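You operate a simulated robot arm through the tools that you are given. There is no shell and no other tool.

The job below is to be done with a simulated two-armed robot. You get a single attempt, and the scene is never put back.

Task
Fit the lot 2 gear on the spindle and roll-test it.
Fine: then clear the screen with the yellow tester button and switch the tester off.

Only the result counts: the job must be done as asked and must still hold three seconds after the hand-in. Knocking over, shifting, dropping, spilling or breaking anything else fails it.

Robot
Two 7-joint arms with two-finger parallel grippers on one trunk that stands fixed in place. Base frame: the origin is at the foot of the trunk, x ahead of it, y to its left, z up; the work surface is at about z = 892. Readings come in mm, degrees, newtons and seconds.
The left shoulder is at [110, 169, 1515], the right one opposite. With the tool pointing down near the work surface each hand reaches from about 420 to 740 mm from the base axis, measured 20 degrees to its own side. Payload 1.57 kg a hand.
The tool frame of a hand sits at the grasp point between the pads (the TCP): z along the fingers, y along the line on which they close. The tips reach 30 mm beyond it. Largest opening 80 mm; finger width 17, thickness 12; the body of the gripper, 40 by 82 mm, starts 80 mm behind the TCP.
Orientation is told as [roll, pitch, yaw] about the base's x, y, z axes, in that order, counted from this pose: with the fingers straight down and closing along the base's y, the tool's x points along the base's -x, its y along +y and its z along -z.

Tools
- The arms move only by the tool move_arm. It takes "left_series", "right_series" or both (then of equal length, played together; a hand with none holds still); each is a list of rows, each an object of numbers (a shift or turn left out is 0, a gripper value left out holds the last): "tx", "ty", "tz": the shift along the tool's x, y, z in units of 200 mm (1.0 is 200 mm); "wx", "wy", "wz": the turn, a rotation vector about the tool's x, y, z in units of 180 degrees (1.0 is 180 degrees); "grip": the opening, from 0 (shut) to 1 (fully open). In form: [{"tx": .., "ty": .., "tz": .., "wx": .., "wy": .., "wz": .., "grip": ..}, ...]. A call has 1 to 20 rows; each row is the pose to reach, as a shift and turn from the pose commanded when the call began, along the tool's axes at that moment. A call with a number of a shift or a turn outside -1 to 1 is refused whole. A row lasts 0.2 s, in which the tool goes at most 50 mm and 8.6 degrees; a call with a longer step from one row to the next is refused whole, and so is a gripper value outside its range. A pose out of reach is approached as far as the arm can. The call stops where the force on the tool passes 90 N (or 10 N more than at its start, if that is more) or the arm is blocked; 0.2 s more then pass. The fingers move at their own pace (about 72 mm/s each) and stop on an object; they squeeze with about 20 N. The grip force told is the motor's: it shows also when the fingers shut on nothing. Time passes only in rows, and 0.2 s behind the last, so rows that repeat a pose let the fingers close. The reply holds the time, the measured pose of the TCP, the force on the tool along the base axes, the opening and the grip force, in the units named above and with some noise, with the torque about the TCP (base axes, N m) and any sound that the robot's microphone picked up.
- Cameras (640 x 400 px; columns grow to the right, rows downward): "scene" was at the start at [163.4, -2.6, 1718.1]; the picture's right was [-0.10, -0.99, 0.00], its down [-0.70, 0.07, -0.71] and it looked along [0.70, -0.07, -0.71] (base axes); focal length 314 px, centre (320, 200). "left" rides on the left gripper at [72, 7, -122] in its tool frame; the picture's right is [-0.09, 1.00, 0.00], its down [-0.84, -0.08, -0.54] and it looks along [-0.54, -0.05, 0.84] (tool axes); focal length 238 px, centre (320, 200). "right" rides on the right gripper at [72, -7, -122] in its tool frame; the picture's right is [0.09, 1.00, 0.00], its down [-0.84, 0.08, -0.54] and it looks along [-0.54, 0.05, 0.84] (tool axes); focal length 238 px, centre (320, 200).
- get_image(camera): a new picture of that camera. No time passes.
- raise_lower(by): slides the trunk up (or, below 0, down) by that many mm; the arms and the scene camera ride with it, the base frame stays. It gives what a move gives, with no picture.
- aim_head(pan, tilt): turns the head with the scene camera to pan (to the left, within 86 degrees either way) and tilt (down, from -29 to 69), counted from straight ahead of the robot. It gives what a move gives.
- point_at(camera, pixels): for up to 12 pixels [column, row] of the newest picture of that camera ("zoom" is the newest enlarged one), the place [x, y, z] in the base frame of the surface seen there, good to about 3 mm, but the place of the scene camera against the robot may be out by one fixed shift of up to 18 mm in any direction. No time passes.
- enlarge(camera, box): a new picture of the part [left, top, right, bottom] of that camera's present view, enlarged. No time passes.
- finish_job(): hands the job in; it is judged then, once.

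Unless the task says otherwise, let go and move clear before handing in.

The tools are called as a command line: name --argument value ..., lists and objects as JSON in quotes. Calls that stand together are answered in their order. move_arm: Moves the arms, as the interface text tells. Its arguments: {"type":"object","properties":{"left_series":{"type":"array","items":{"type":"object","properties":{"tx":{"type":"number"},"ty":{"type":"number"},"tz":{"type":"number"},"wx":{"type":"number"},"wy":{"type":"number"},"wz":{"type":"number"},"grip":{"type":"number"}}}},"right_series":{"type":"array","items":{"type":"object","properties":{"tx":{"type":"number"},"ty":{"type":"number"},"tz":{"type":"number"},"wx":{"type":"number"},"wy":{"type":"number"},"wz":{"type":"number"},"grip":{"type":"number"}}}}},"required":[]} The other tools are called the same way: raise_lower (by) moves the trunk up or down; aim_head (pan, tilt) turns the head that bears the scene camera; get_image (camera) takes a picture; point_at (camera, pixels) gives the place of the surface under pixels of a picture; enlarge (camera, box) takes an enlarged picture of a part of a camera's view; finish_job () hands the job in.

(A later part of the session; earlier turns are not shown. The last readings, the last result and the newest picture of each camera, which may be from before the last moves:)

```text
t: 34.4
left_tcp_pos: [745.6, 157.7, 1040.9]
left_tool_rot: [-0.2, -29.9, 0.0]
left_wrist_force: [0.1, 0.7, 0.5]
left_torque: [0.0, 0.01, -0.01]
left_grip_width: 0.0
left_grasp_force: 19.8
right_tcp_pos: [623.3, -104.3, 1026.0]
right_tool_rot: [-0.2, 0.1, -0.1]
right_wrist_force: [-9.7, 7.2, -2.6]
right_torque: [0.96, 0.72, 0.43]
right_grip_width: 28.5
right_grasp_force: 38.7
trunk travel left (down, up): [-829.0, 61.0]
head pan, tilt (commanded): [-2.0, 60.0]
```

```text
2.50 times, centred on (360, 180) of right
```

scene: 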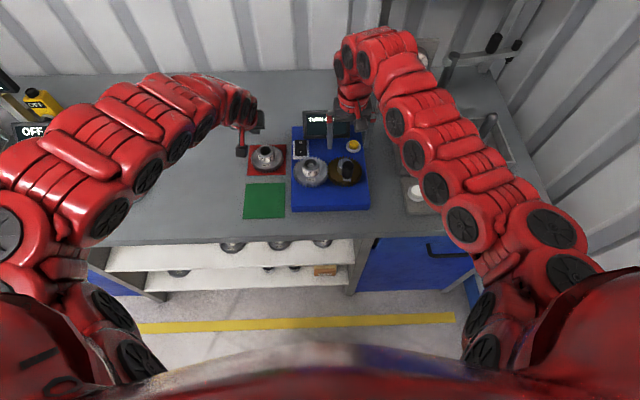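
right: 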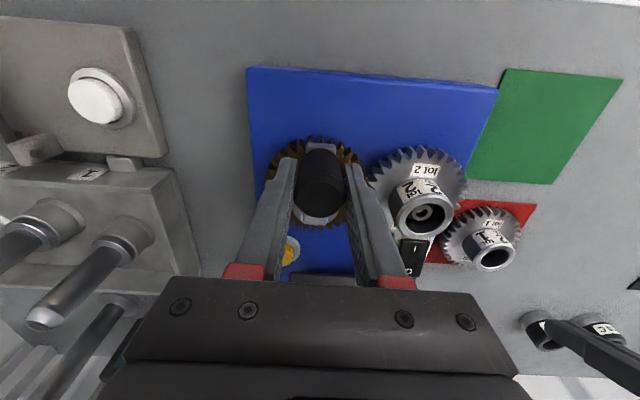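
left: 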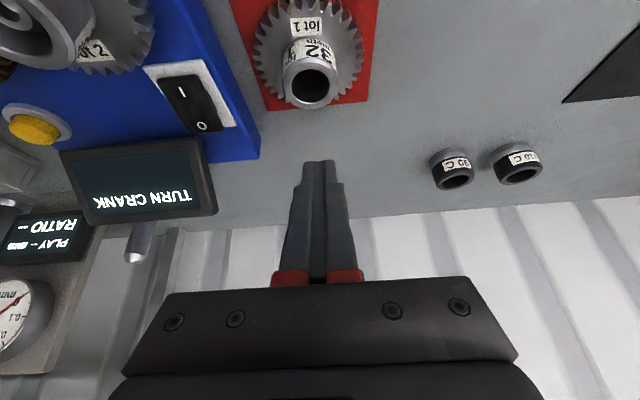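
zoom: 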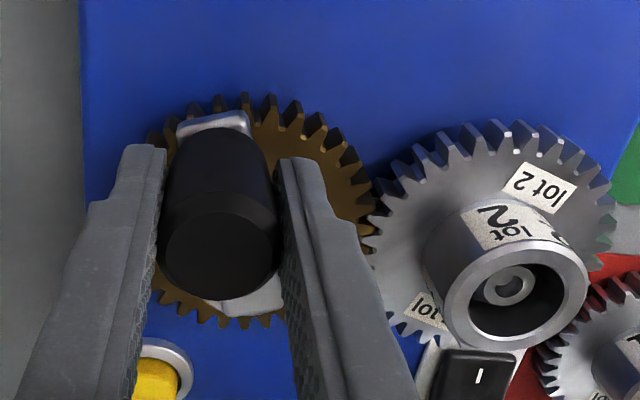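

The crank moved this way: handle now at (623.3,−104.3) and the lot 2 gear has rotated with it. I'll continue counter-clockwise along the circle in 5° rows.

move_arm --right_series '[{"tx": -0.0079, "ty": -0.019}, {"tx": -0.0173, "ty": -0.0372}, {"tx": -0.0283, "ty": -0.0544}, {"tx": -0.0408, "ty": -0.0707}, {"tx": -0.0547, "ty": -0.0858}, {"tx": -0.0698, "ty": -0.0997}]'

get_image --camera "right"

get_image --camera "left"

```text
t: 35.8
left_tcp_pos: [746.5, 155.2, 1041.2]
left_tool_rot: [-0.1, -30.0, 0.1]
left_wrist_force: [0.5, -0.3, 0.5]
left_torque: [0.01, -0.02, 0.0]
left_grip_width: 0.0
left_grasp_force: 20.7
right_tcp_pos: [637.9, -125.4, 1025.5]
right_tool_rot: [-0.1, -0.1, 0.1]
right_wrist_force: [-5.4, 9.2, 1.7]
right_torque: [1.21, 0.86, 0.45]
right_grip_width: 29.3
right_grasp_force: 38.9
trunk travel left (down, up): [-829.0, 61.0]
head pan, tilt (commanded): [-2.0, 60.0]
```

```text
taken
```

right: 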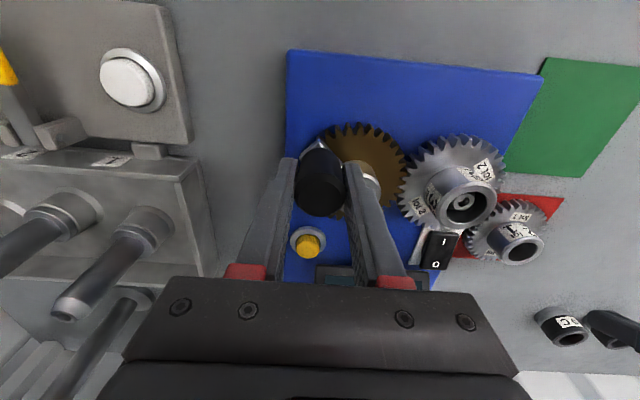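

```text
taken
```

left: 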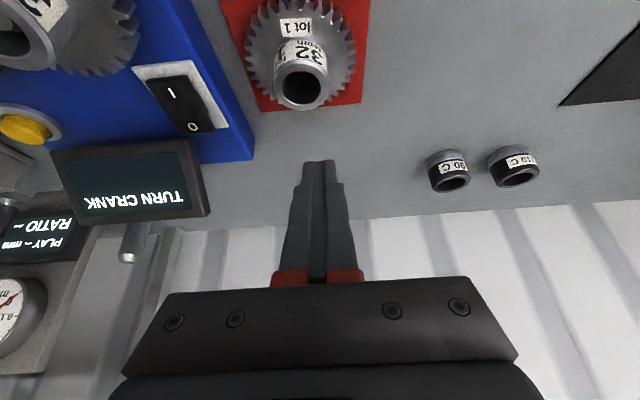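

Crank turned to ~50°, handle at (637.9,−125.4), forces under 10 N. Continuing to 120°.

move_arm --right_series '[{"tx": -0.0163, "ty": -0.0125}, {"tx": -0.0336, "ty": -0.0235}, {"tx": -0.0518, "ty": -0.033}, {"tx": -0.0707, "ty": -0.0408}, {"tx": -0.0903, "ty": -0.047}, {"tx": -0.1103, "ty": -0.0514}, {"tx": -0.1306, "ty": -0.0541}, {"tx": -0.1511, "ty": -0.055}]'

get_image --camera "right"

```text
t: 37.6
left_tcp_pos: [746.2, 154.5, 1041.1]
left_tool_rot: [0.0, -30.1, 0.0]
left_wrist_force: [-0.1, -0.2, 0.2]
left_torque: [-0.01, -0.02, -0.01]
left_grip_width: 0.1
left_grasp_force: 19.7
right_tcp_pos: [667.9, -137.1, 1025.9]
right_tool_rot: [-0.2, -0.1, -0.1]
right_wrist_force: [-9.1, 3.0, 0.3]
right_torque: [1.2, 1.17, 0.48]
right_grip_width: 29.3
right_grasp_force: 39.1
trunk travel left (down, up): [-829.0, 61.0]
head pan, tilt (commanded): [-2.0, 60.0]
```

```text
taken
```

right: 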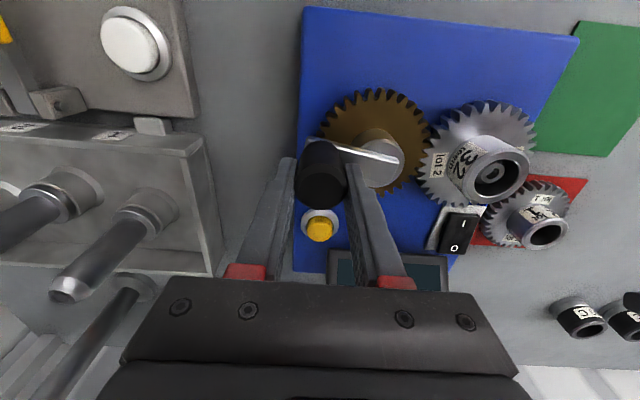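

At 90° (667.9,−137.1) with low force. Continuing 90°→180°.

move_arm --right_series '[{"tx": -0.0205, "ty": 0.0009}, {"tx": -0.0408, "ty": 0.0036}, {"tx": -0.0608, "ty": 0.008}, {"tx": -0.0803, "ty": 0.0142}, {"tx": -0.0993, "ty": 0.022}, {"tx": -0.1175, "ty": 0.0315}, {"tx": -0.1348, "ty": 0.0425}, {"tx": -0.1511, "ty": 0.055}, {"tx": -0.1662, "ty": 0.0689}, {"tx": -0.18, "ty": 0.084}]'

get_image --camera "right"

get_image --camera "left"

```text
t: 39.8
left_tcp_pos: [749.1, 150.1, 1040.2]
left_tool_rot: [0.3, -29.8, 0.0]
left_wrist_force: [0.1, 0.4, 0.5]
left_torque: [-0.02, -0.02, -0.01]
left_grip_width: 0.0
left_grasp_force: 20.3
right_tcp_pos: [709.1, -130.3, 1024.8]
right_tool_rot: [-0.3, -0.4, -0.3]
right_wrist_force: [26.0, -41.7, 22.5]
right_torque: [0.14, 0.48, 0.64]
right_grip_width: 26.4
right_grasp_force: 37.3
trunk travel left (down, up): [-829.0, 61.0]
head pan, tilt (commanded): [-2.0, 60.0]
```

```text
taken
```

right: 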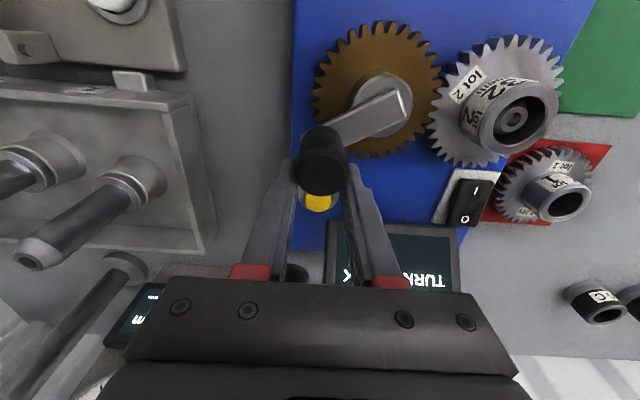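

```text
taken
```

left: 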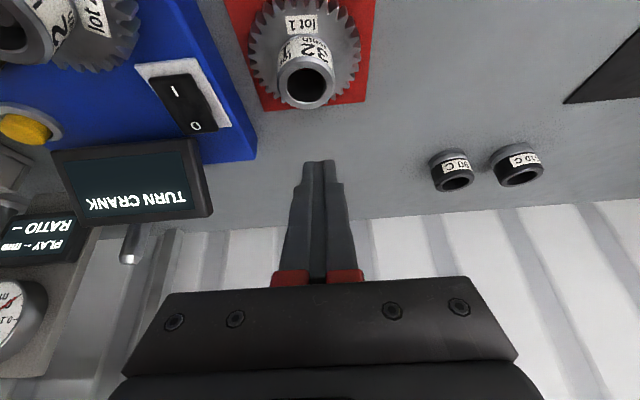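

The handle slipped in the pads: TCP (709,−130) is ~15 mm ahead of the handle (grip down to 26.4 mm), because here the drive is by friction along x. I'll open the fingers and re-grip with the closing axis turned along the tangent.

move_arm --right_series '[{"tx": 0.0, "ty": 0.0, "grip": 0.75}, {"tx": 0.0, "ty": 0.0, "grip": 0.75}, {"tx": 0.0, "ty": 0.0, "grip": 0.75}]'

get_image --camera "right"

enlarge --camera "right" --box '[280, 60, 460, 220]'

point_at --camera "right" --pixels '[[322, 165], [322, 175], [322, 155], [310, 165], [334, 165], [380, 105], [395, 110], [345, 135]]'

```text
t: 40.6
left_tcp_pos: [747.0, 154.9, 1040.1]
left_tool_rot: [-0.1, -30.0, 0.0]
left_wrist_force: [0.6, 0.6, 0.6]
left_torque: [-0.03, 0.02, 0.0]
left_grip_width: 0.1
left_grasp_force: 20.0
right_tcp_pos: [703.5, -119.0, 1025.1]
right_tool_rot: [0.0, 0.1, 0.0]
right_wrist_force: [0.4, 1.1, 0.5]
right_torque: [0.02, 0.0, -0.01]
right_grip_width: 60.1
right_grasp_force: 0.1
trunk travel left (down, up): [-829.0, 61.0]
head pan, tilt (commanded): [-2.0, 60.0]
```

```text
taken
```

right: 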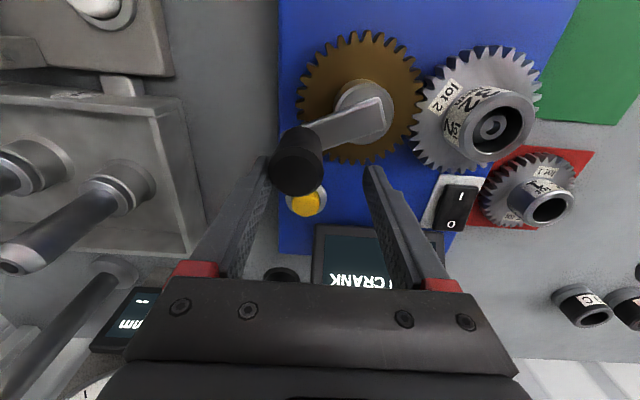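

```text
2.50 times, centred on (370, 140) of right
```

zoom: 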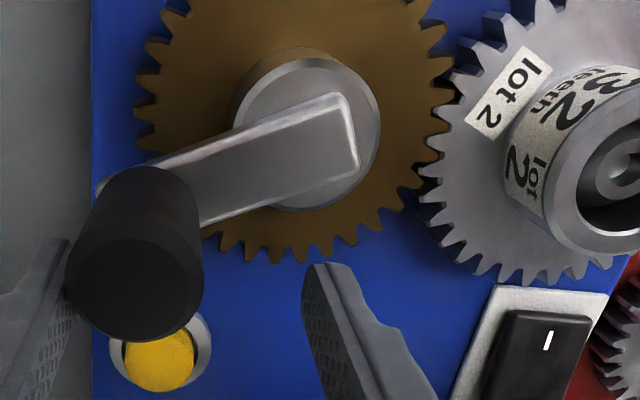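

```text
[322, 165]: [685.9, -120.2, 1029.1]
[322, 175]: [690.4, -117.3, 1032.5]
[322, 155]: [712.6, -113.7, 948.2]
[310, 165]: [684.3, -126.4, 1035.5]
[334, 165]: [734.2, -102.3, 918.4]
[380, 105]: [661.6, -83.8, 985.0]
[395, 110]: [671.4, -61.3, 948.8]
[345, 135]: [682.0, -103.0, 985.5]
```

After release the handle's top is centred near (296,176) → about (689,−133), i.e. crank at ≈114°. I'll centre the TCP on it and yaw the gripper −66° so it closes along the tangent.

move_arm --right_series '[{"ty": -0.07}, {"tx": 0.0725, "ty": -0.07}, {"tx": 0.0725, "ty": -0.07, "wz": 0.046}, {"tx": 0.0725, "ty": -0.07, "wz": 0.092}, {"tx": 0.0725, "ty": -0.07, "wz": 0.138}, {"tx": 0.0725, "ty": -0.07, "wz": 0.184}, {"tx": 0.0725, "ty": -0.07, "wz": 0.23}, {"tx": 0.0725, "ty": -0.07, "wz": 0.276}, {"tx": 0.0725, "ty": -0.07, "wz": 0.322}, {"tx": 0.0725, "ty": -0.07, "wz": 0.367}, {"tx": 0.0725, "ty": -0.07, "wz": 0.367}]'

get_image --camera "right"

get_image --camera "scene"

```text
t: 43.0
left_tcp_pos: [747.0, 155.5, 1039.9]
left_tool_rot: [0.1, -30.1, 0.0]
left_wrist_force: [0.6, 0.0, 0.1]
left_torque: [-0.01, 0.01, 0.01]
left_grip_width: 0.0
left_grasp_force: 20.1
right_tcp_pos: [689.8, -133.4, 1025.5]
right_tool_rot: [0.0, 0.1, -66.1]
right_wrist_force: [-0.2, -0.4, 0.1]
right_torque: [0.02, 0.01, 0.02]
right_grip_width: 60.0
right_grasp_force: 0.1
trunk travel left (down, up): [-829.0, 61.0]
head pan, tilt (commanded): [-2.0, 60.0]
```

```text
taken
```

right: 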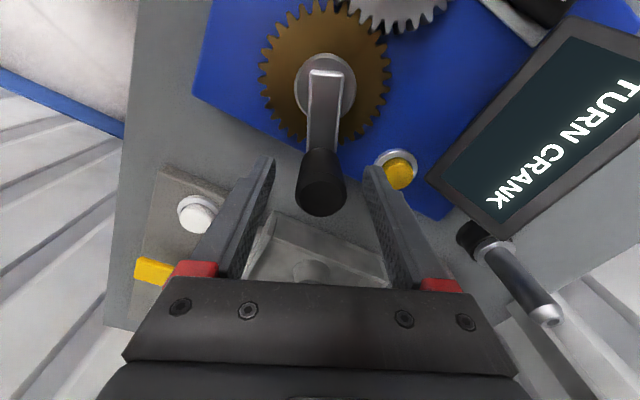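

```text
taken
```

scene: 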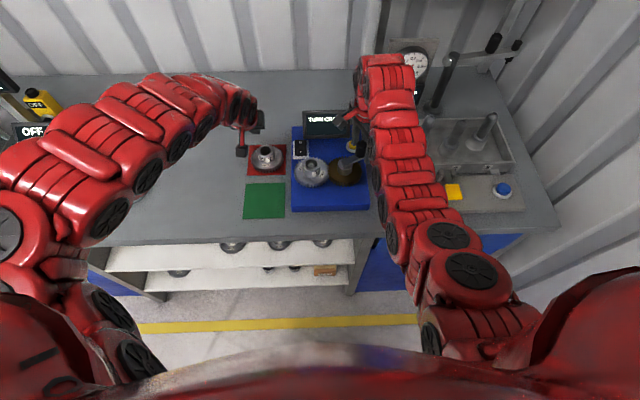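

The handle is centred between fingers along the crank arm line at (320,185). Let me check the clearance to the arbor tray beside before closing.

point_at --camera "right" --pixels '[[310, 268], [330, 255], [280, 235], [320, 200], [306, 200], [334, 200], [325, 80], [398, 172], [545, 315], [480, 245]]'

enlarge --camera "right" --box '[230, 40, 430, 280]'

```text
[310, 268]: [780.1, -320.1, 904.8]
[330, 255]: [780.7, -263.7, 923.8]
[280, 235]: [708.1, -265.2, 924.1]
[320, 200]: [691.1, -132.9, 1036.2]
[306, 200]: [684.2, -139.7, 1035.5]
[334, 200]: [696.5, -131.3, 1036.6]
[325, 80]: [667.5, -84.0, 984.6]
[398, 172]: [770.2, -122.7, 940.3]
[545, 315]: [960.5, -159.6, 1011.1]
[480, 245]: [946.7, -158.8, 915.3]
```

```text
1.67 times, centred on (330, 160) of right
```

zoom: 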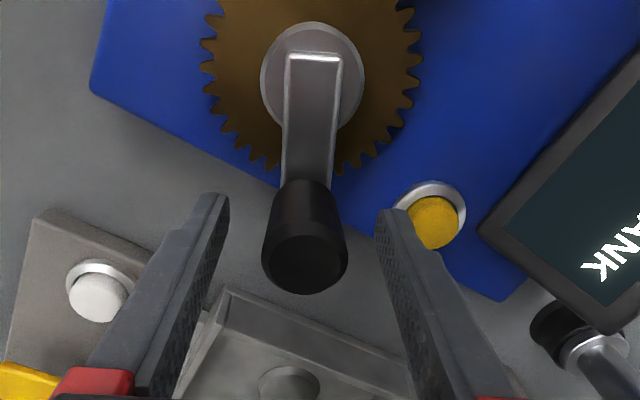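

The handle centre is (690.5,−134), matching the TCP, and the tray is well clear. Closing, then turning with the wrist following the crank.

move_arm --right_series '[{"grip": 0.0}, {"grip": 0.0}, {"grip": 0.0}, {"grip": 0.0}]'

move_arm --right_series '[{"ty": 0.0205, "tx": 0.0009, "wz": -0.0278}, {"ty": 0.0408, "tx": 0.0036, "wz": -0.0556}, {"ty": 0.0608, "tx": 0.008, "wz": -0.0833}, {"ty": 0.0804, "tx": 0.0142, "wz": -0.1111}]'

get_image --camera "right"

```text
t: 44.0
left_tcp_pos: [747.1, 155.4, 1040.0]
left_tool_rot: [-0.1, -30.0, 0.1]
left_wrist_force: [-0.3, 0.4, 0.2]
left_torque: [0.0, -0.02, -0.01]
left_grip_width: 0.1
left_grasp_force: 19.8
right_tcp_pos: [690.4, -133.4, 1026.2]
right_tool_rot: [0.0, -0.1, -66.1]
right_wrist_force: [-1.8, -1.0, 1.1]
right_torque: [0.14, -0.45, 0.06]
right_grip_width: 29.8
right_grasp_force: 39.5
trunk travel left (down, up): [-829.0, 61.0]
head pan, tilt (commanded): [-2.0, 60.0]
```

```text
t: 45.0
left_tcp_pos: [746.8, 155.1, 1038.7]
left_tool_rot: [-0.1, -29.9, 0.1]
left_wrist_force: [0.0, 0.3, 0.4]
left_torque: [0.0, 0.03, 0.0]
left_grip_width: 0.0
left_grasp_force: 20.8
right_tcp_pos: [704.0, -124.7, 1026.2]
right_tool_rot: [0.1, 0.0, -46.0]
right_wrist_force: [1.0, 2.4, 2.0]
right_torque: [-0.47, 0.62, -0.09]
right_grip_width: 29.7
right_grasp_force: 39.5
trunk travel left (down, up): [-829.0, 61.0]
head pan, tilt (commanded): [-2.0, 60.0]
```

```text
taken
```

right: 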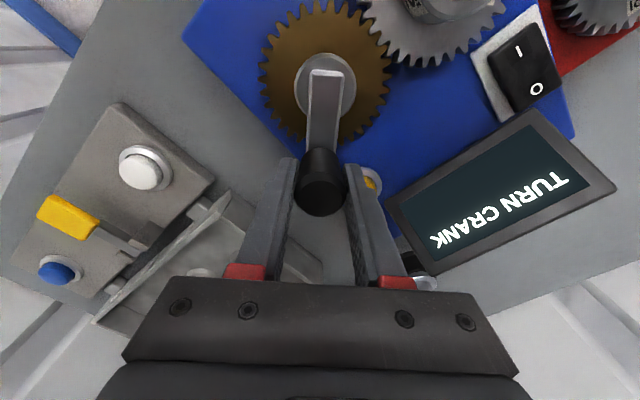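

Very smooth now (forces ~2 N, yaw −46). Continuing another 60°.

move_arm --right_series '[{"ty": 0.0205, "tx": 0.0009, "wz": -0.0278}, {"ty": 0.0408, "tx": 0.0036, "wz": -0.0556}, {"ty": 0.0608, "tx": 0.008, "wz": -0.0833}, {"ty": 0.0804, "tx": 0.0142, "wz": -0.1111}, {"ty": 0.0993, "tx": 0.022, "wz": -0.1389}, {"ty": 0.1175, "tx": 0.0315, "wz": -0.1667}, {"ty": 0.1348, "tx": 0.0425, "wz": -0.1944}, {"ty": 0.1511, "tx": 0.055, "wz": -0.2222}, {"ty": 0.1662, "tx": 0.0688, "wz": -0.25}, {"ty": 0.18, "tx": 0.0839, "wz": -0.2778}, {"ty": 0.1925, "tx": 0.1002, "wz": -0.3056}, {"ty": 0.2035, "tx": 0.1175, "wz": -0.3333}]'

get_image --camera "right"

get_image --camera "scene"

```text
t: 47.6
left_tcp_pos: [748.1, 150.5, 1040.3]
left_tool_rot: [0.3, -29.9, -0.1]
left_wrist_force: [-0.7, 1.2, 0.0]
left_torque: [0.0, -0.01, -0.01]
left_grip_width: 0.0
left_grasp_force: 19.4
right_tcp_pos: [714.8, -92.5, 1026.0]
right_tool_rot: [-0.2, -0.1, 13.5]
right_wrist_force: [15.8, -33.9, 12.4]
right_torque: [0.89, 1.17, 0.41]
right_grip_width: 29.0
right_grasp_force: 39.0
right hand out of reach, approached as far as the arm can: row 8, 9, 10, 11, 12
trunk travel left (down, up): [-829.0, 61.0]
head pan, tilt (commanded): [-2.0, 60.0]
```

```text
taken
```

right: 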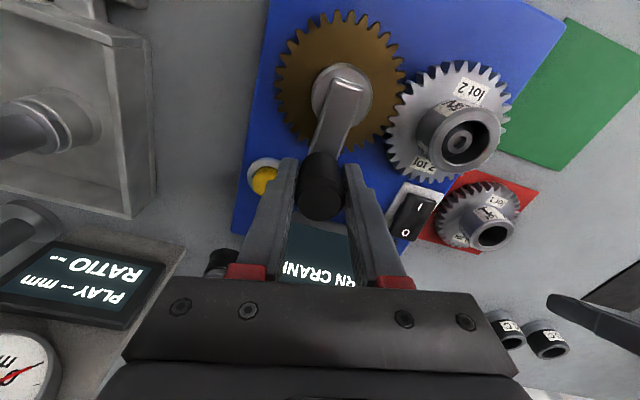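

```text
taken
```

scene: 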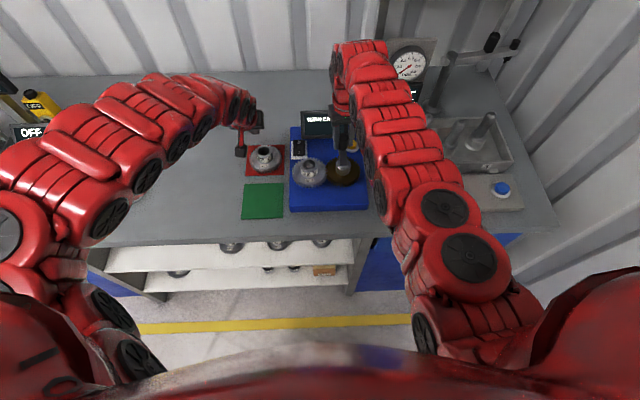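

Reach limit hit near x≈717 and the crank lags (~176°) with −34 N. I'll release, then re-grip with a forward tilt to gain reach on this far side.

move_arm --right_series '[{"grip": 0.75}, {"grip": 0.75}, {"grip": 0.75}]'

get_image --camera "right"

enlarge --camera "right" --box '[240, 50, 440, 230]'

point_at --camera "right" --pixels '[[310, 195], [310, 180], [300, 195], [320, 195], [310, 210], [340, 85], [338, 110], [330, 130]]'

```text
t: 48.4
left_tcp_pos: [747.0, 155.5, 1039.8]
left_tool_rot: [0.0, -30.1, 0.1]
left_wrist_force: [0.3, 0.5, 1.6]
left_torque: [-0.04, -0.06, -0.03]
left_grip_width: 0.0
left_grasp_force: 20.0
right_tcp_pos: [712.6, -80.1, 1025.9]
right_tool_rot: [0.0, 0.0, 14.0]
right_wrist_force: [0.7, -0.4, 0.2]
right_torque: [0.02, -0.03, 0.0]
right_grip_width: 60.0
right_grasp_force: 0.0
trunk travel left (down, up): [-829.0, 61.0]
head pan, tilt (commanded): [-2.0, 60.0]
```

```text
taken
```

right: 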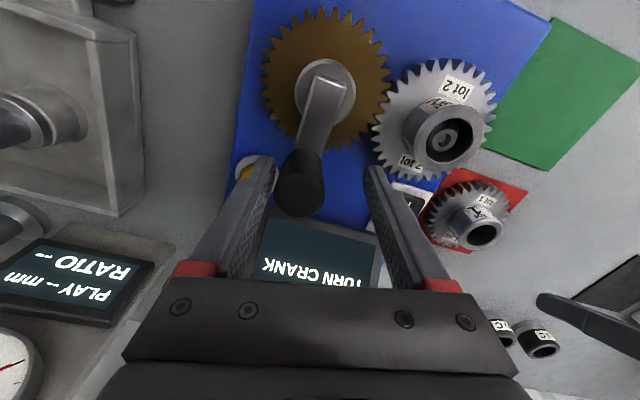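

```text
2.22 times, centred on (340, 140) of right
```

zoom: 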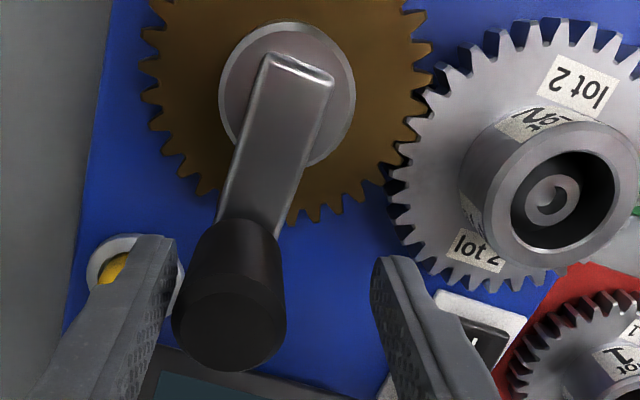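

```text
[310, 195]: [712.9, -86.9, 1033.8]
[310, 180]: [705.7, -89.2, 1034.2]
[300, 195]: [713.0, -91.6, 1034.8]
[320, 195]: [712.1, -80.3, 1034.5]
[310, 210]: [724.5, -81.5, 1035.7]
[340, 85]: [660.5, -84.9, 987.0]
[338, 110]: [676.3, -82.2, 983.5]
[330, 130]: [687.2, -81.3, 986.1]
```

Handle centre is ≈(714.5,−91.5) (crank ≈179°). I'll centre on it with yaw ≈0 and then tilt the fingers 10° outward, so that the hand can rotate rigidly about the crank axis with little wrist travel.

move_arm --right_series '[{"tx": 0.0045, "ty": -0.0576, "wz": 0.042}, {"tx": 0.0045, "ty": -0.0576, "wz": 0.0833}, {"tx": 0.0045, "ty": -0.0576, "wz": 0.0833}]'

move_arm --right_series '[{"wy": -0.028}, {"wy": -0.0556}, {"wy": -0.0556}]'

get_image --camera "right"

enlarge --camera "right" --box '[240, 50, 440, 230]'

```text
t: 49.2
left_tcp_pos: [747.3, 154.9, 1039.7]
left_tool_rot: [0.1, -30.0, 0.0]
left_wrist_force: [-0.9, -0.3, 0.3]
left_torque: [-0.02, 0.01, -0.02]
left_grip_width: 0.0
left_grasp_force: 20.1
right_tcp_pos: [715.2, -91.8, 1026.4]
right_tool_rot: [0.1, 0.0, -1.1]
right_wrist_force: [-0.3, 0.3, -0.2]
right_torque: [0.01, -0.01, -0.03]
right_grip_width: 60.1
right_grasp_force: 0.0
trunk travel left (down, up): [-829.0, 61.0]
head pan, tilt (commanded): [-2.0, 60.0]
```

```text
t: 50.0
left_tcp_pos: [747.4, 155.9, 1039.3]
left_tool_rot: [0.0, -29.9, 0.1]
left_wrist_force: [-0.2, -0.2, -0.5]
left_torque: [-0.03, 0.01, -0.02]
left_grip_width: 0.0
left_grasp_force: 19.7
right_tcp_pos: [716.4, -91.1, 1024.7]
right_tool_rot: [0.0, -10.2, -0.9]
right_wrist_force: [0.2, -0.6, 0.0]
right_torque: [-0.04, -0.02, 0.0]
right_grip_width: 59.8
right_grasp_force: 0.1
trunk travel left (down, up): [-829.0, 61.0]
head pan, tilt (commanded): [-2.0, 60.0]
```

```text
taken
```

right: 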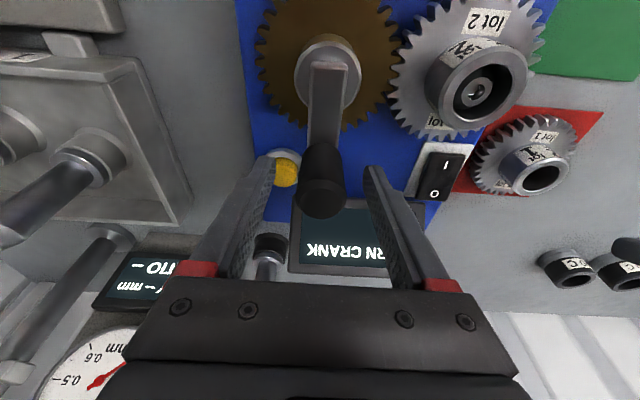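

```text
2.22 times, centred on (340, 140) of right
```

zoom: 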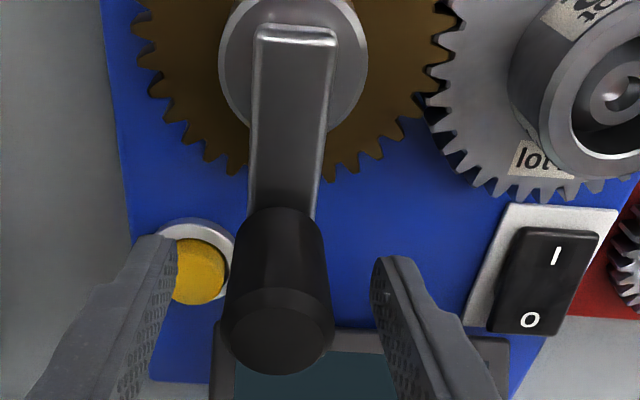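

Reach is fine with the tilt (716.4,−91.1). Closing and turning on by 30° with the tilted rigid rotation.

move_arm --right_series '[{"grip": 0.0}, {"grip": 0.0}, {"grip": 0.0}, {"grip": 0.0}]'

move_arm --right_series '[{"ty": 0.0205, "tx": 0.0009, "tz": -0.0002, "wx": -0.0048, "wz": -0.0274}, {"ty": 0.0408, "tx": 0.0035, "tz": -0.0006, "wx": -0.0096, "wz": -0.0547}, {"ty": 0.0608, "tx": 0.0079, "tz": -0.0014, "wx": -0.0145, "wz": -0.0821}, {"ty": 0.0804, "tx": 0.014, "tz": -0.0025, "wx": -0.0193, "wz": -0.1094}, {"ty": 0.0993, "tx": 0.0217, "tz": -0.0038, "wx": -0.0241, "wz": -0.1368}, {"ty": 0.1175, "tx": 0.031, "tz": -0.0055, "wx": -0.0289, "wz": -0.1641}]'

get_image --camera "right"

```text
t: 51.0
left_tcp_pos: [745.6, 155.8, 1040.8]
left_tool_rot: [0.0, -30.0, 0.2]
left_wrist_force: [-0.4, 0.1, 0.4]
left_torque: [0.03, 0.01, -0.03]
left_grip_width: 0.0
left_grasp_force: 20.3
right_tcp_pos: [715.3, -92.4, 1025.6]
right_tool_rot: [0.1, -10.0, -1.1]
right_wrist_force: [1.1, 0.5, 2.3]
right_torque: [0.54, -0.12, 0.02]
right_grip_width: 29.9
right_grasp_force: 38.9
trunk travel left (down, up): [-829.0, 61.0]
head pan, tilt (commanded): [-2.0, 60.0]
```

```text
t: 52.4
left_tcp_pos: [747.3, 155.8, 1040.8]
left_tool_rot: [0.3, -30.1, 0.1]
left_wrist_force: [-0.3, 0.6, -0.4]
left_torque: [-0.08, -0.03, -0.02]
left_grip_width: 0.1
left_grasp_force: 19.5
right_tcp_pos: [713.0, -92.6, 1025.4]
right_tool_rot: [-0.8, -9.9, 27.5]
right_wrist_force: [-3.3, -80.5, 4.8]
right_torque: [0.8, -0.91, -1.04]
right_grip_width: 30.2
right_grasp_force: 39.6
trunk travel left (down, up): [-829.0, 61.0]
head pan, tilt (commanded): [-2.0, 60.0]
stopped in row 6 (right hand): the force on the tool passed its limit at 92 N (the readings are from after the stop); the commanded pose is now the measured one
```

```text
taken
```

right: 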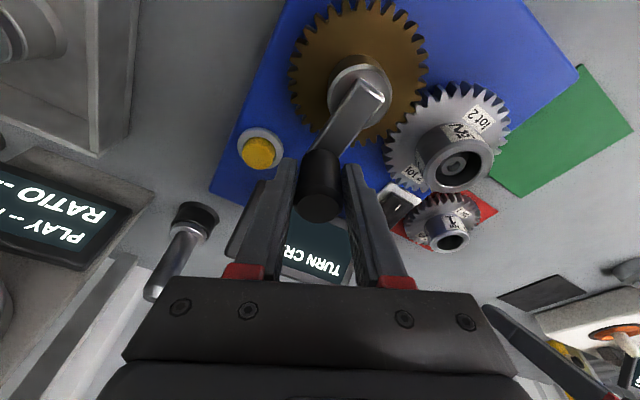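

The crank resisted hard here (92 N, handle still at ≈(713,−92.6)). I'll release to relieve the load and inspect the mesh closely.

move_arm --right_series '[{"grip": 0.75}, {"grip": 0.75}, {"grip": 0.75}]'

get_image --camera "right"

enlarge --camera "right" --box '[280, 0, 520, 200]'

enlarge --camera "scene" --box '[280, 95, 390, 215]'

```text
t: 53.2
left_tcp_pos: [745.8, 159.2, 1040.2]
left_tool_rot: [0.0, -29.9, 0.3]
left_wrist_force: [0.2, 0.5, -0.5]
left_torque: [-0.02, -0.01, -0.05]
left_grip_width: 0.1
left_grasp_force: 20.5
right_tcp_pos: [710.8, -75.6, 1027.4]
right_tool_rot: [-0.8, -9.9, 28.3]
right_wrist_force: [-0.3, -2.3, -0.5]
right_torque: [-0.01, -0.03, -0.05]
right_grip_width: 61.7
right_grasp_force: 1.1
trunk travel left (down, up): [-829.0, 61.0]
head pan, tilt (commanded): [-2.0, 60.0]
```

```text
taken
```

right: 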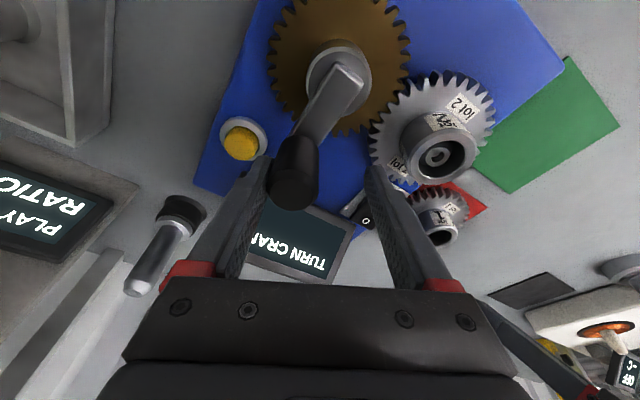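

```text
2.00 times, centred on (400, 100) of right
```

zoom: 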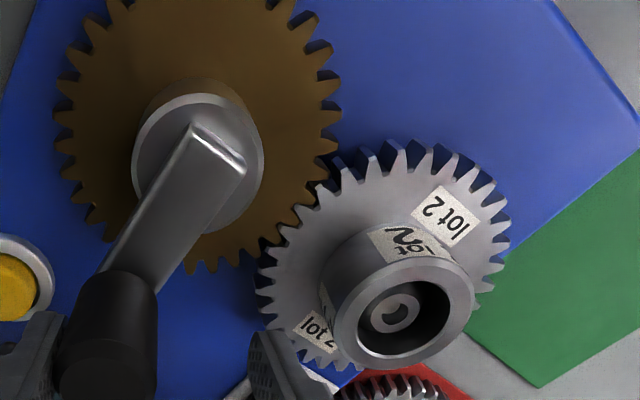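

```text
3.33 times, centred on (335, 155) of scene
```

zoom: 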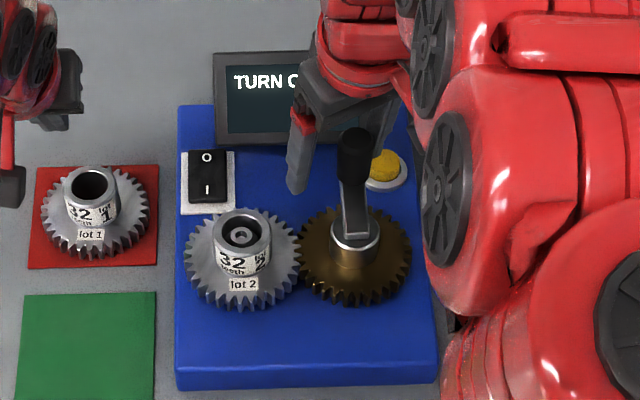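

The mesh looks fine and the crank stands at ~180°. I'll read the display closely to see whether there's any progress text.

get_image --camera "left"

enlarge --camera "left" --box '[0, 60, 240, 260]'

enlarge --camera "right" --box '[230, 120, 370, 290]'

```text
taken
```

left: 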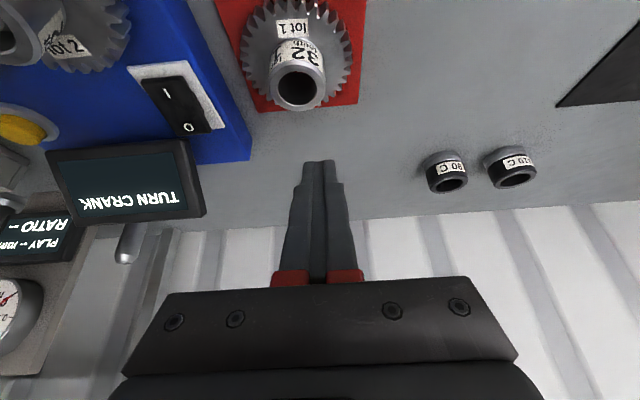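

```text
2.00 times, centred on (120, 160) of left
```

zoom: 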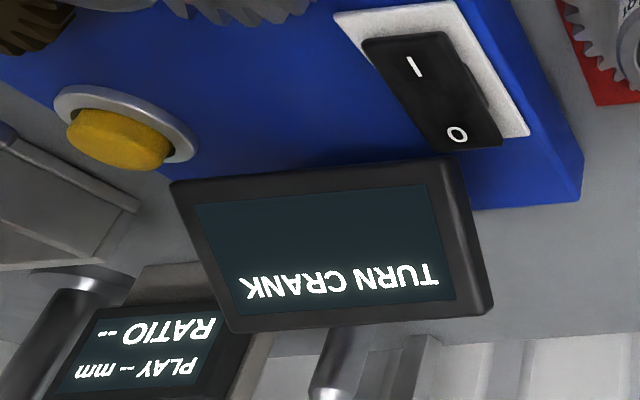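

```text
2.35 times, centred on (300, 205) of right
```

zoom: 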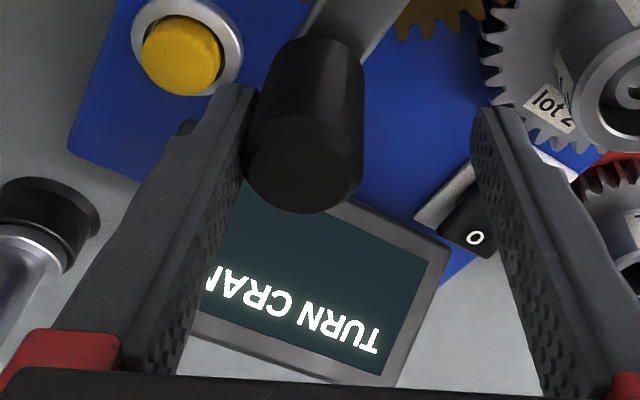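

Screen still says only "TURN CRANK". I'll re-centre on the handle with yaw ≈0 and test the clockwise direction, to understand whether the crank has end stops.

move_arm --right_series '[{"tx": 0.0223, "ty": -0.0788, "tz": 0.0032}, {"tx": 0.0223, "ty": -0.0788, "tz": 0.0032, "wx": 0.0071, "wz": 0.04}, {"tx": 0.0223, "ty": -0.0788, "tz": 0.0032, "wx": 0.0142, "wz": 0.08}, {"tx": 0.0223, "ty": -0.0788, "tz": 0.0032, "wx": 0.0212, "wz": 0.12}, {"tx": 0.0223, "ty": -0.0788, "tz": 0.0032, "wx": 0.0283, "wz": 0.1603}, {"tx": 0.0223, "ty": -0.0788, "tz": 0.0032, "wx": 0.0283, "wz": 0.1603}]'

get_image --camera "right"

enlarge --camera "right" --box '[260, 0, 540, 200]'

```text
t: 54.6
left_tcp_pos: [747.3, 159.8, 1039.3]
left_tool_rot: [0.1, -29.8, 0.3]
left_wrist_force: [0.8, -0.6, -0.7]
left_torque: [0.04, -0.04, -0.03]
left_grip_width: 0.2
left_grasp_force: 19.6
right_tcp_pos: [715.5, -91.8, 1024.2]
right_tool_rot: [-0.6, -10.3, -1.1]
right_wrist_force: [0.7, 0.5, 0.5]
right_torque: [0.02, 0.02, -0.01]
right_grip_width: 60.3
right_grasp_force: 0.0
trunk travel left (down, up): [-829.0, 61.0]
head pan, tilt (commanded): [-2.0, 60.0]
```

```text
taken
```

right: 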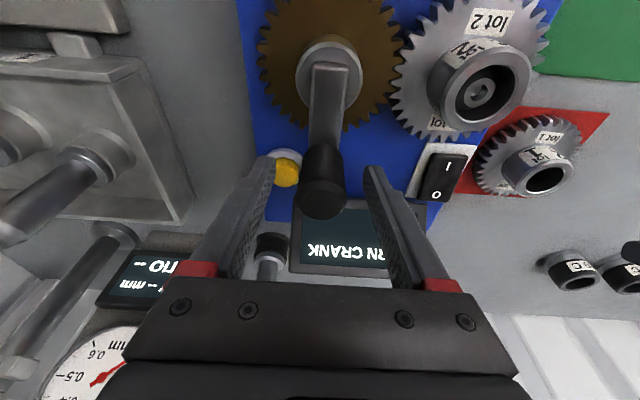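

```text
2.00 times, centred on (400, 100) of right
```

zoom: 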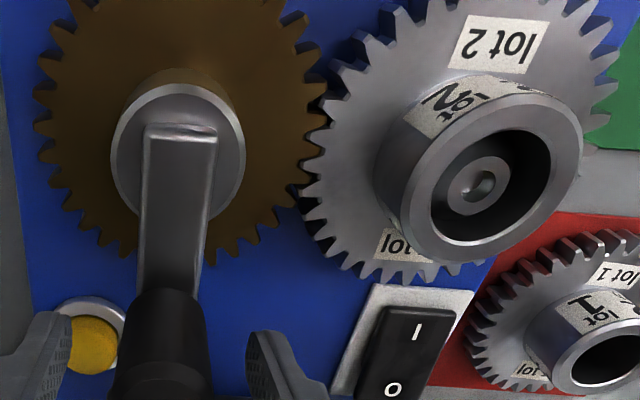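

Centred. Closing and testing clockwise by 20°.

move_arm --right_series '[{"grip": 0.0}, {"grip": 0.0}, {"grip": 0.0}, {"grip": 0.0}]'

move_arm --right_series '[{"ty": -0.0205, "tx": 0.0009, "tz": -0.0002, "wx": 0.0048, "wz": 0.0274}, {"ty": -0.0408, "tx": 0.0035, "tz": -0.0006, "wx": 0.0096, "wz": 0.0547}, {"ty": -0.0608, "tx": 0.0079, "tz": -0.0014, "wx": 0.0145, "wz": 0.0821}, {"ty": -0.0804, "tx": 0.014, "tz": -0.0025, "wx": 0.0193, "wz": 0.1094}]'

get_image --camera "right"

enlarge --camera "left" --box '[0, 60, 240, 260]'

```text
t: 55.6
left_tcp_pos: [746.6, 158.9, 1040.6]
left_tool_rot: [0.0, -30.0, 0.4]
left_wrist_force: [0.0, -0.1, -0.6]
left_torque: [0.04, -0.01, 0.01]
left_grip_width: 0.2
left_grasp_force: 20.2
right_tcp_pos: [716.9, -91.1, 1024.2]
right_tool_rot: [-0.7, -10.3, -0.9]
right_wrist_force: [-0.3, 1.5, -0.5]
right_torque: [1.62, -0.21, -0.03]
right_grip_width: 30.1
right_grasp_force: 39.5
trunk travel left (down, up): [-829.0, 61.0]
head pan, tilt (commanded): [-2.0, 60.0]
```

```text
t: 56.6
left_tcp_pos: [747.0, 159.1, 1039.8]
left_tool_rot: [-0.1, -29.9, 0.4]
left_wrist_force: [0.4, 0.2, 0.6]
left_torque: [0.01, 0.01, 0.01]
left_grip_width: 0.0
left_grasp_force: 20.1
right_tcp_pos: [713.4, -107.4, 1025.2]
right_tool_rot: [-0.6, -10.5, -21.1]
right_wrist_force: [-0.1, 2.3, -0.9]
right_torque: [1.31, -0.48, -0.07]
right_grip_width: 29.8
right_grasp_force: 39.5
trunk travel left (down, up): [-829.0, 61.0]
head pan, tilt (commanded): [-2.0, 60.0]
```

```text
taken
```

right: 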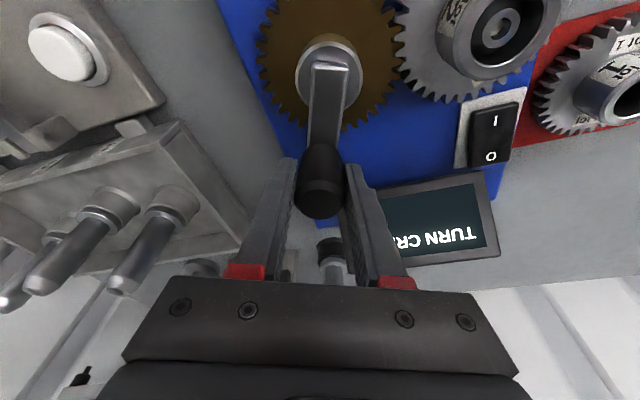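

```text
2.00 times, centred on (120, 160) of left
```

zoom: 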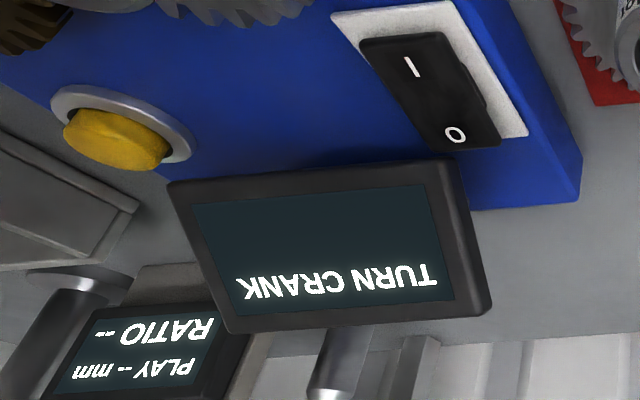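

Clockwise turning is free (handle at (713,−107), ~2 N), so the crank seems to have a travel of about half a turn. I'll keep turning it back clockwise and watch the screen.

move_arm --right_series '[{"ty": -0.0205, "tx": 0.0009, "tz": -0.0002, "wx": 0.0048, "wz": 0.0274}, {"ty": -0.0408, "tx": 0.0035, "tz": -0.0006, "wx": 0.0096, "wz": 0.0547}, {"ty": -0.0608, "tx": 0.0079, "tz": -0.0014, "wx": 0.0145, "wz": 0.0821}, {"ty": -0.0804, "tx": 0.014, "tz": -0.0025, "wx": 0.0193, "wz": 0.1094}, {"ty": -0.0993, "tx": 0.0217, "tz": -0.0038, "wx": 0.0241, "wz": 0.1368}, {"ty": -0.1175, "tx": 0.031, "tz": -0.0055, "wx": 0.0289, "wz": 0.1641}, {"ty": -0.1348, "tx": 0.0418, "tz": -0.0074, "wx": 0.0338, "wz": 0.1915}, {"ty": -0.1511, "tx": 0.0541, "tz": -0.0095, "wx": 0.0386, "wz": 0.2188}, {"ty": -0.1662, "tx": 0.0678, "tz": -0.012, "wx": 0.0434, "wz": 0.2462}, {"ty": -0.18, "tx": 0.0827, "tz": -0.0146, "wx": 0.0482, "wz": 0.2736}, {"ty": -0.1925, "tx": 0.0987, "tz": -0.0174, "wx": 0.0531, "wz": 0.3009}, {"ty": -0.2035, "tx": 0.1157, "tz": -0.0204, "wx": 0.0579, "wz": 0.3283}]'

get_image --camera "right"

enlarge --camera "left" --box '[0, 60, 240, 260]'

```text
t: 59.2
left_tcp_pos: [747.1, 161.8, 1038.4]
left_tool_rot: [-0.1, -29.9, 0.3]
left_wrist_force: [-0.3, -0.3, 1.0]
left_torque: [0.02, 0.02, -0.01]
left_grip_width: 0.0
left_grasp_force: 19.9
right_tcp_pos: [676.7, -136.8, 1025.0]
right_tool_rot: [0.1, -10.8, -81.3]
right_wrist_force: [2.6, 8.9, -5.7]
right_torque: [0.37, 1.22, -0.12]
right_grip_width: 29.7
right_grasp_force: 39.1
trunk travel left (down, up): [-829.0, 61.0]
head pan, tilt (commanded): [-2.0, 60.0]
```

```text
taken
```

right: 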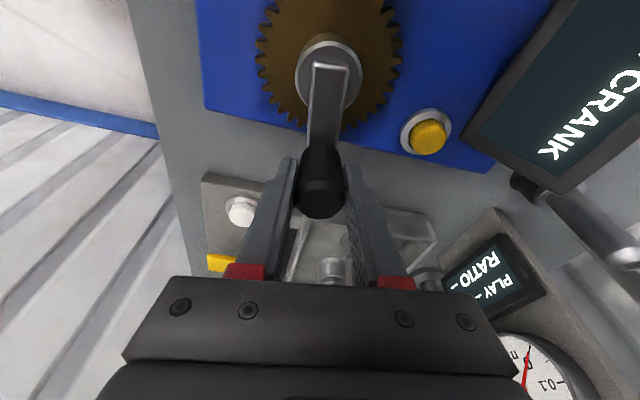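

```text
2.00 times, centred on (120, 160) of left
```

zoom: 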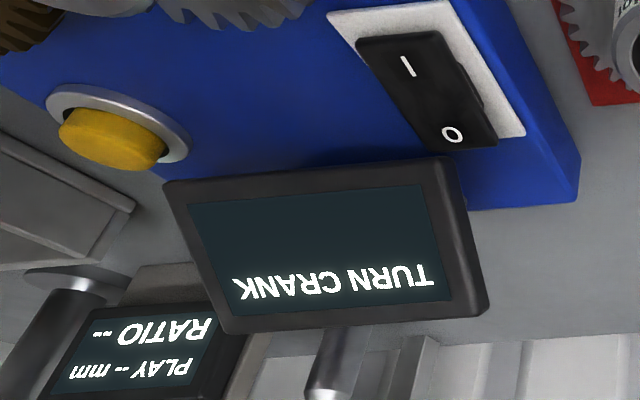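

Crank back at ≈100°, still "TURN CRANK". Continuing clockwise another 60° (checking wrist range).

move_arm --right_series '[{"ty": -0.0205, "tx": 0.0009, "tz": -0.0002, "wx": 0.0048, "wz": 0.0274}, {"ty": -0.0408, "tx": 0.0035, "tz": -0.0006, "wx": 0.0096, "wz": 0.0547}, {"ty": -0.0608, "tx": 0.0079, "tz": -0.0014, "wx": 0.0145, "wz": 0.0821}, {"ty": -0.0804, "tx": 0.014, "tz": -0.0025, "wx": 0.0193, "wz": 0.1094}, {"ty": -0.0993, "tx": 0.0217, "tz": -0.0038, "wx": 0.0241, "wz": 0.1368}, {"ty": -0.1175, "tx": 0.031, "tz": -0.0055, "wx": 0.0289, "wz": 0.1641}, {"ty": -0.1348, "tx": 0.0418, "tz": -0.0074, "wx": 0.0338, "wz": 0.1915}, {"ty": -0.1511, "tx": 0.0541, "tz": -0.0095, "wx": 0.0386, "wz": 0.2188}]'

get_image --camera "right"

get_image --camera "scene"

```text
t: 61.0
left_tcp_pos: [749.0, 159.9, 1038.1]
left_tool_rot: [0.0, -29.8, 0.2]
left_wrist_force: [0.2, 0.0, -0.5]
left_torque: [0.01, -0.01, -0.02]
left_grip_width: 0.1
left_grasp_force: 20.1
right_tcp_pos: [646.5, -129.6, 1025.7]
right_tool_rot: [0.6, -10.5, -121.1]
right_wrist_force: [8.0, 8.6, 0.0]
right_torque: [0.64, 1.36, -0.11]
right_grip_width: 30.1
right_grasp_force: 39.7
trunk travel left (down, up): [-829.0, 61.0]
head pan, tilt (commanded): [-2.0, 60.0]
```

```text
taken
```

right: 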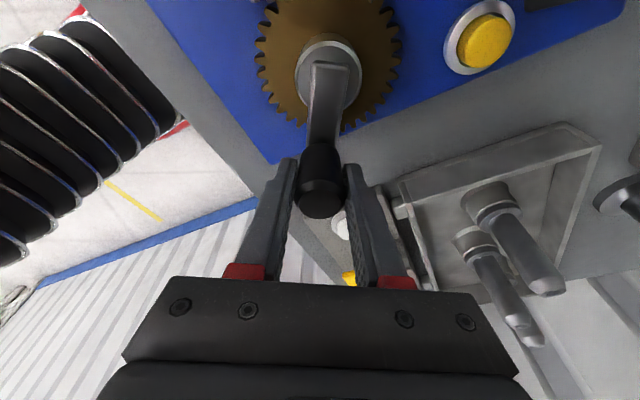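

```text
taken
```

scene: 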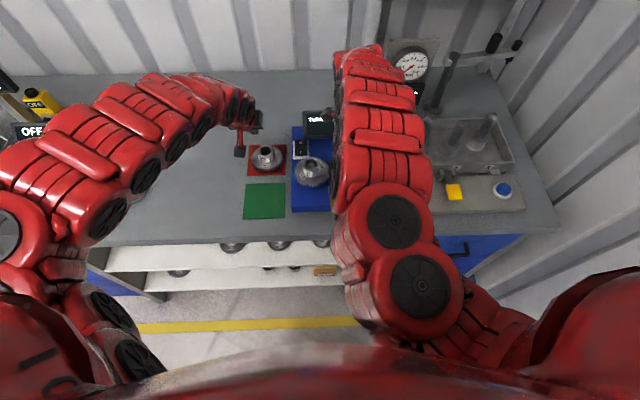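

Crank at ≈60°, yaw −121 OK. Continuing toward 0° and beyond, watching the force.

move_arm --right_series '[{"ty": -0.0205, "tx": 0.0009, "tz": -0.0002, "wx": 0.0048, "wz": 0.0274}, {"ty": -0.0408, "tx": 0.0035, "tz": -0.0006, "wx": 0.0096, "wz": 0.0547}, {"ty": -0.0608, "tx": 0.0079, "tz": -0.0014, "wx": 0.0145, "wz": 0.0821}, {"ty": -0.0804, "tx": 0.014, "tz": -0.0025, "wx": 0.0193, "wz": 0.1094}, {"ty": -0.0993, "tx": 0.0217, "tz": -0.0038, "wx": 0.0241, "wz": 0.1368}, {"ty": -0.1175, "tx": 0.031, "tz": -0.0055, "wx": 0.0289, "wz": 0.1641}, {"ty": -0.1348, "tx": 0.0418, "tz": -0.0074, "wx": 0.0338, "wz": 0.1915}, {"ty": -0.1511, "tx": 0.0541, "tz": -0.0095, "wx": 0.0386, "wz": 0.2188}]'

get_image --camera "right"

enlarge --camera "scene" --box '[280, 95, 390, 215]'

```text
t: 62.8
left_tcp_pos: [748.2, 160.1, 1040.4]
left_tool_rot: [0.0, -29.8, 0.2]
left_wrist_force: [0.2, 0.0, 0.3]
left_torque: [0.01, 0.02, 0.06]
left_grip_width: 0.0
left_grasp_force: 19.7
right_tcp_pos: [626.0, -105.0, 1026.0]
right_tool_rot: [0.8, -9.8, -161.2]
right_wrist_force: [19.3, 7.3, 16.8]
right_torque: [1.12, 0.89, 0.1]
right_grip_width: 30.1
right_grasp_force: 39.6
trunk travel left (down, up): [-829.0, 61.0]
head pan, tilt (commanded): [-2.0, 60.0]
```

```text
taken
```

right: 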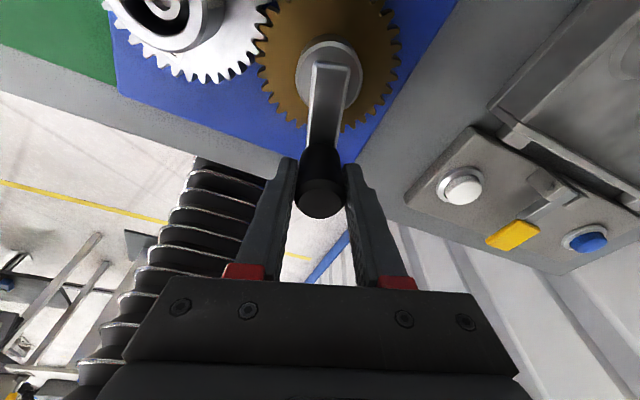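

```text
3.33 times, centred on (335, 155) of scene
```

zoom: 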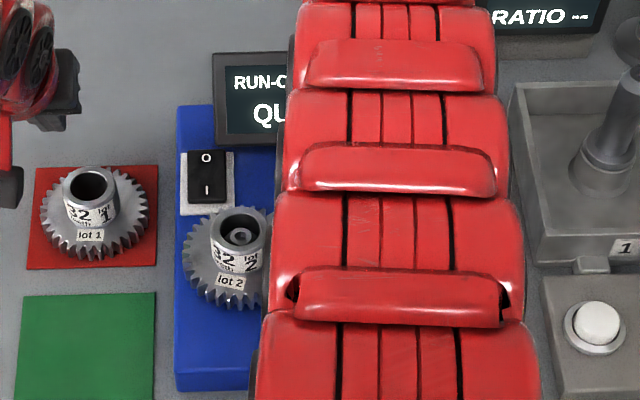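

The screen changed: "RUN-O… / QU…". Reading it with the left camera.

get_image --camera "left"

enlarge --camera "left" --box '[0, 60, 240, 260]'

```text
taken
```

left: 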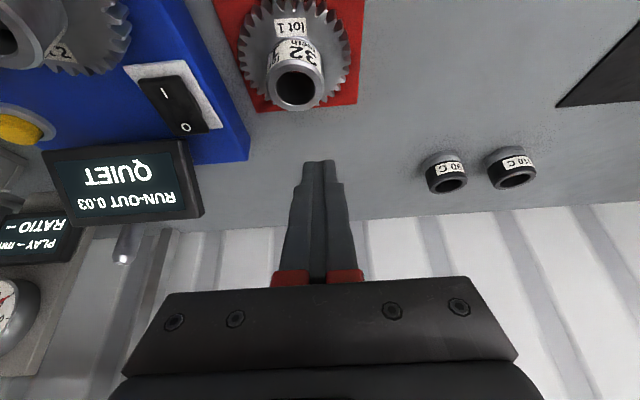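

```text
2.00 times, centred on (120, 160) of left
```

zoom: 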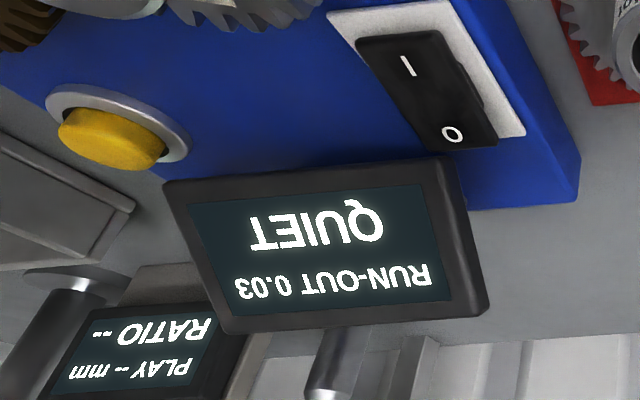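

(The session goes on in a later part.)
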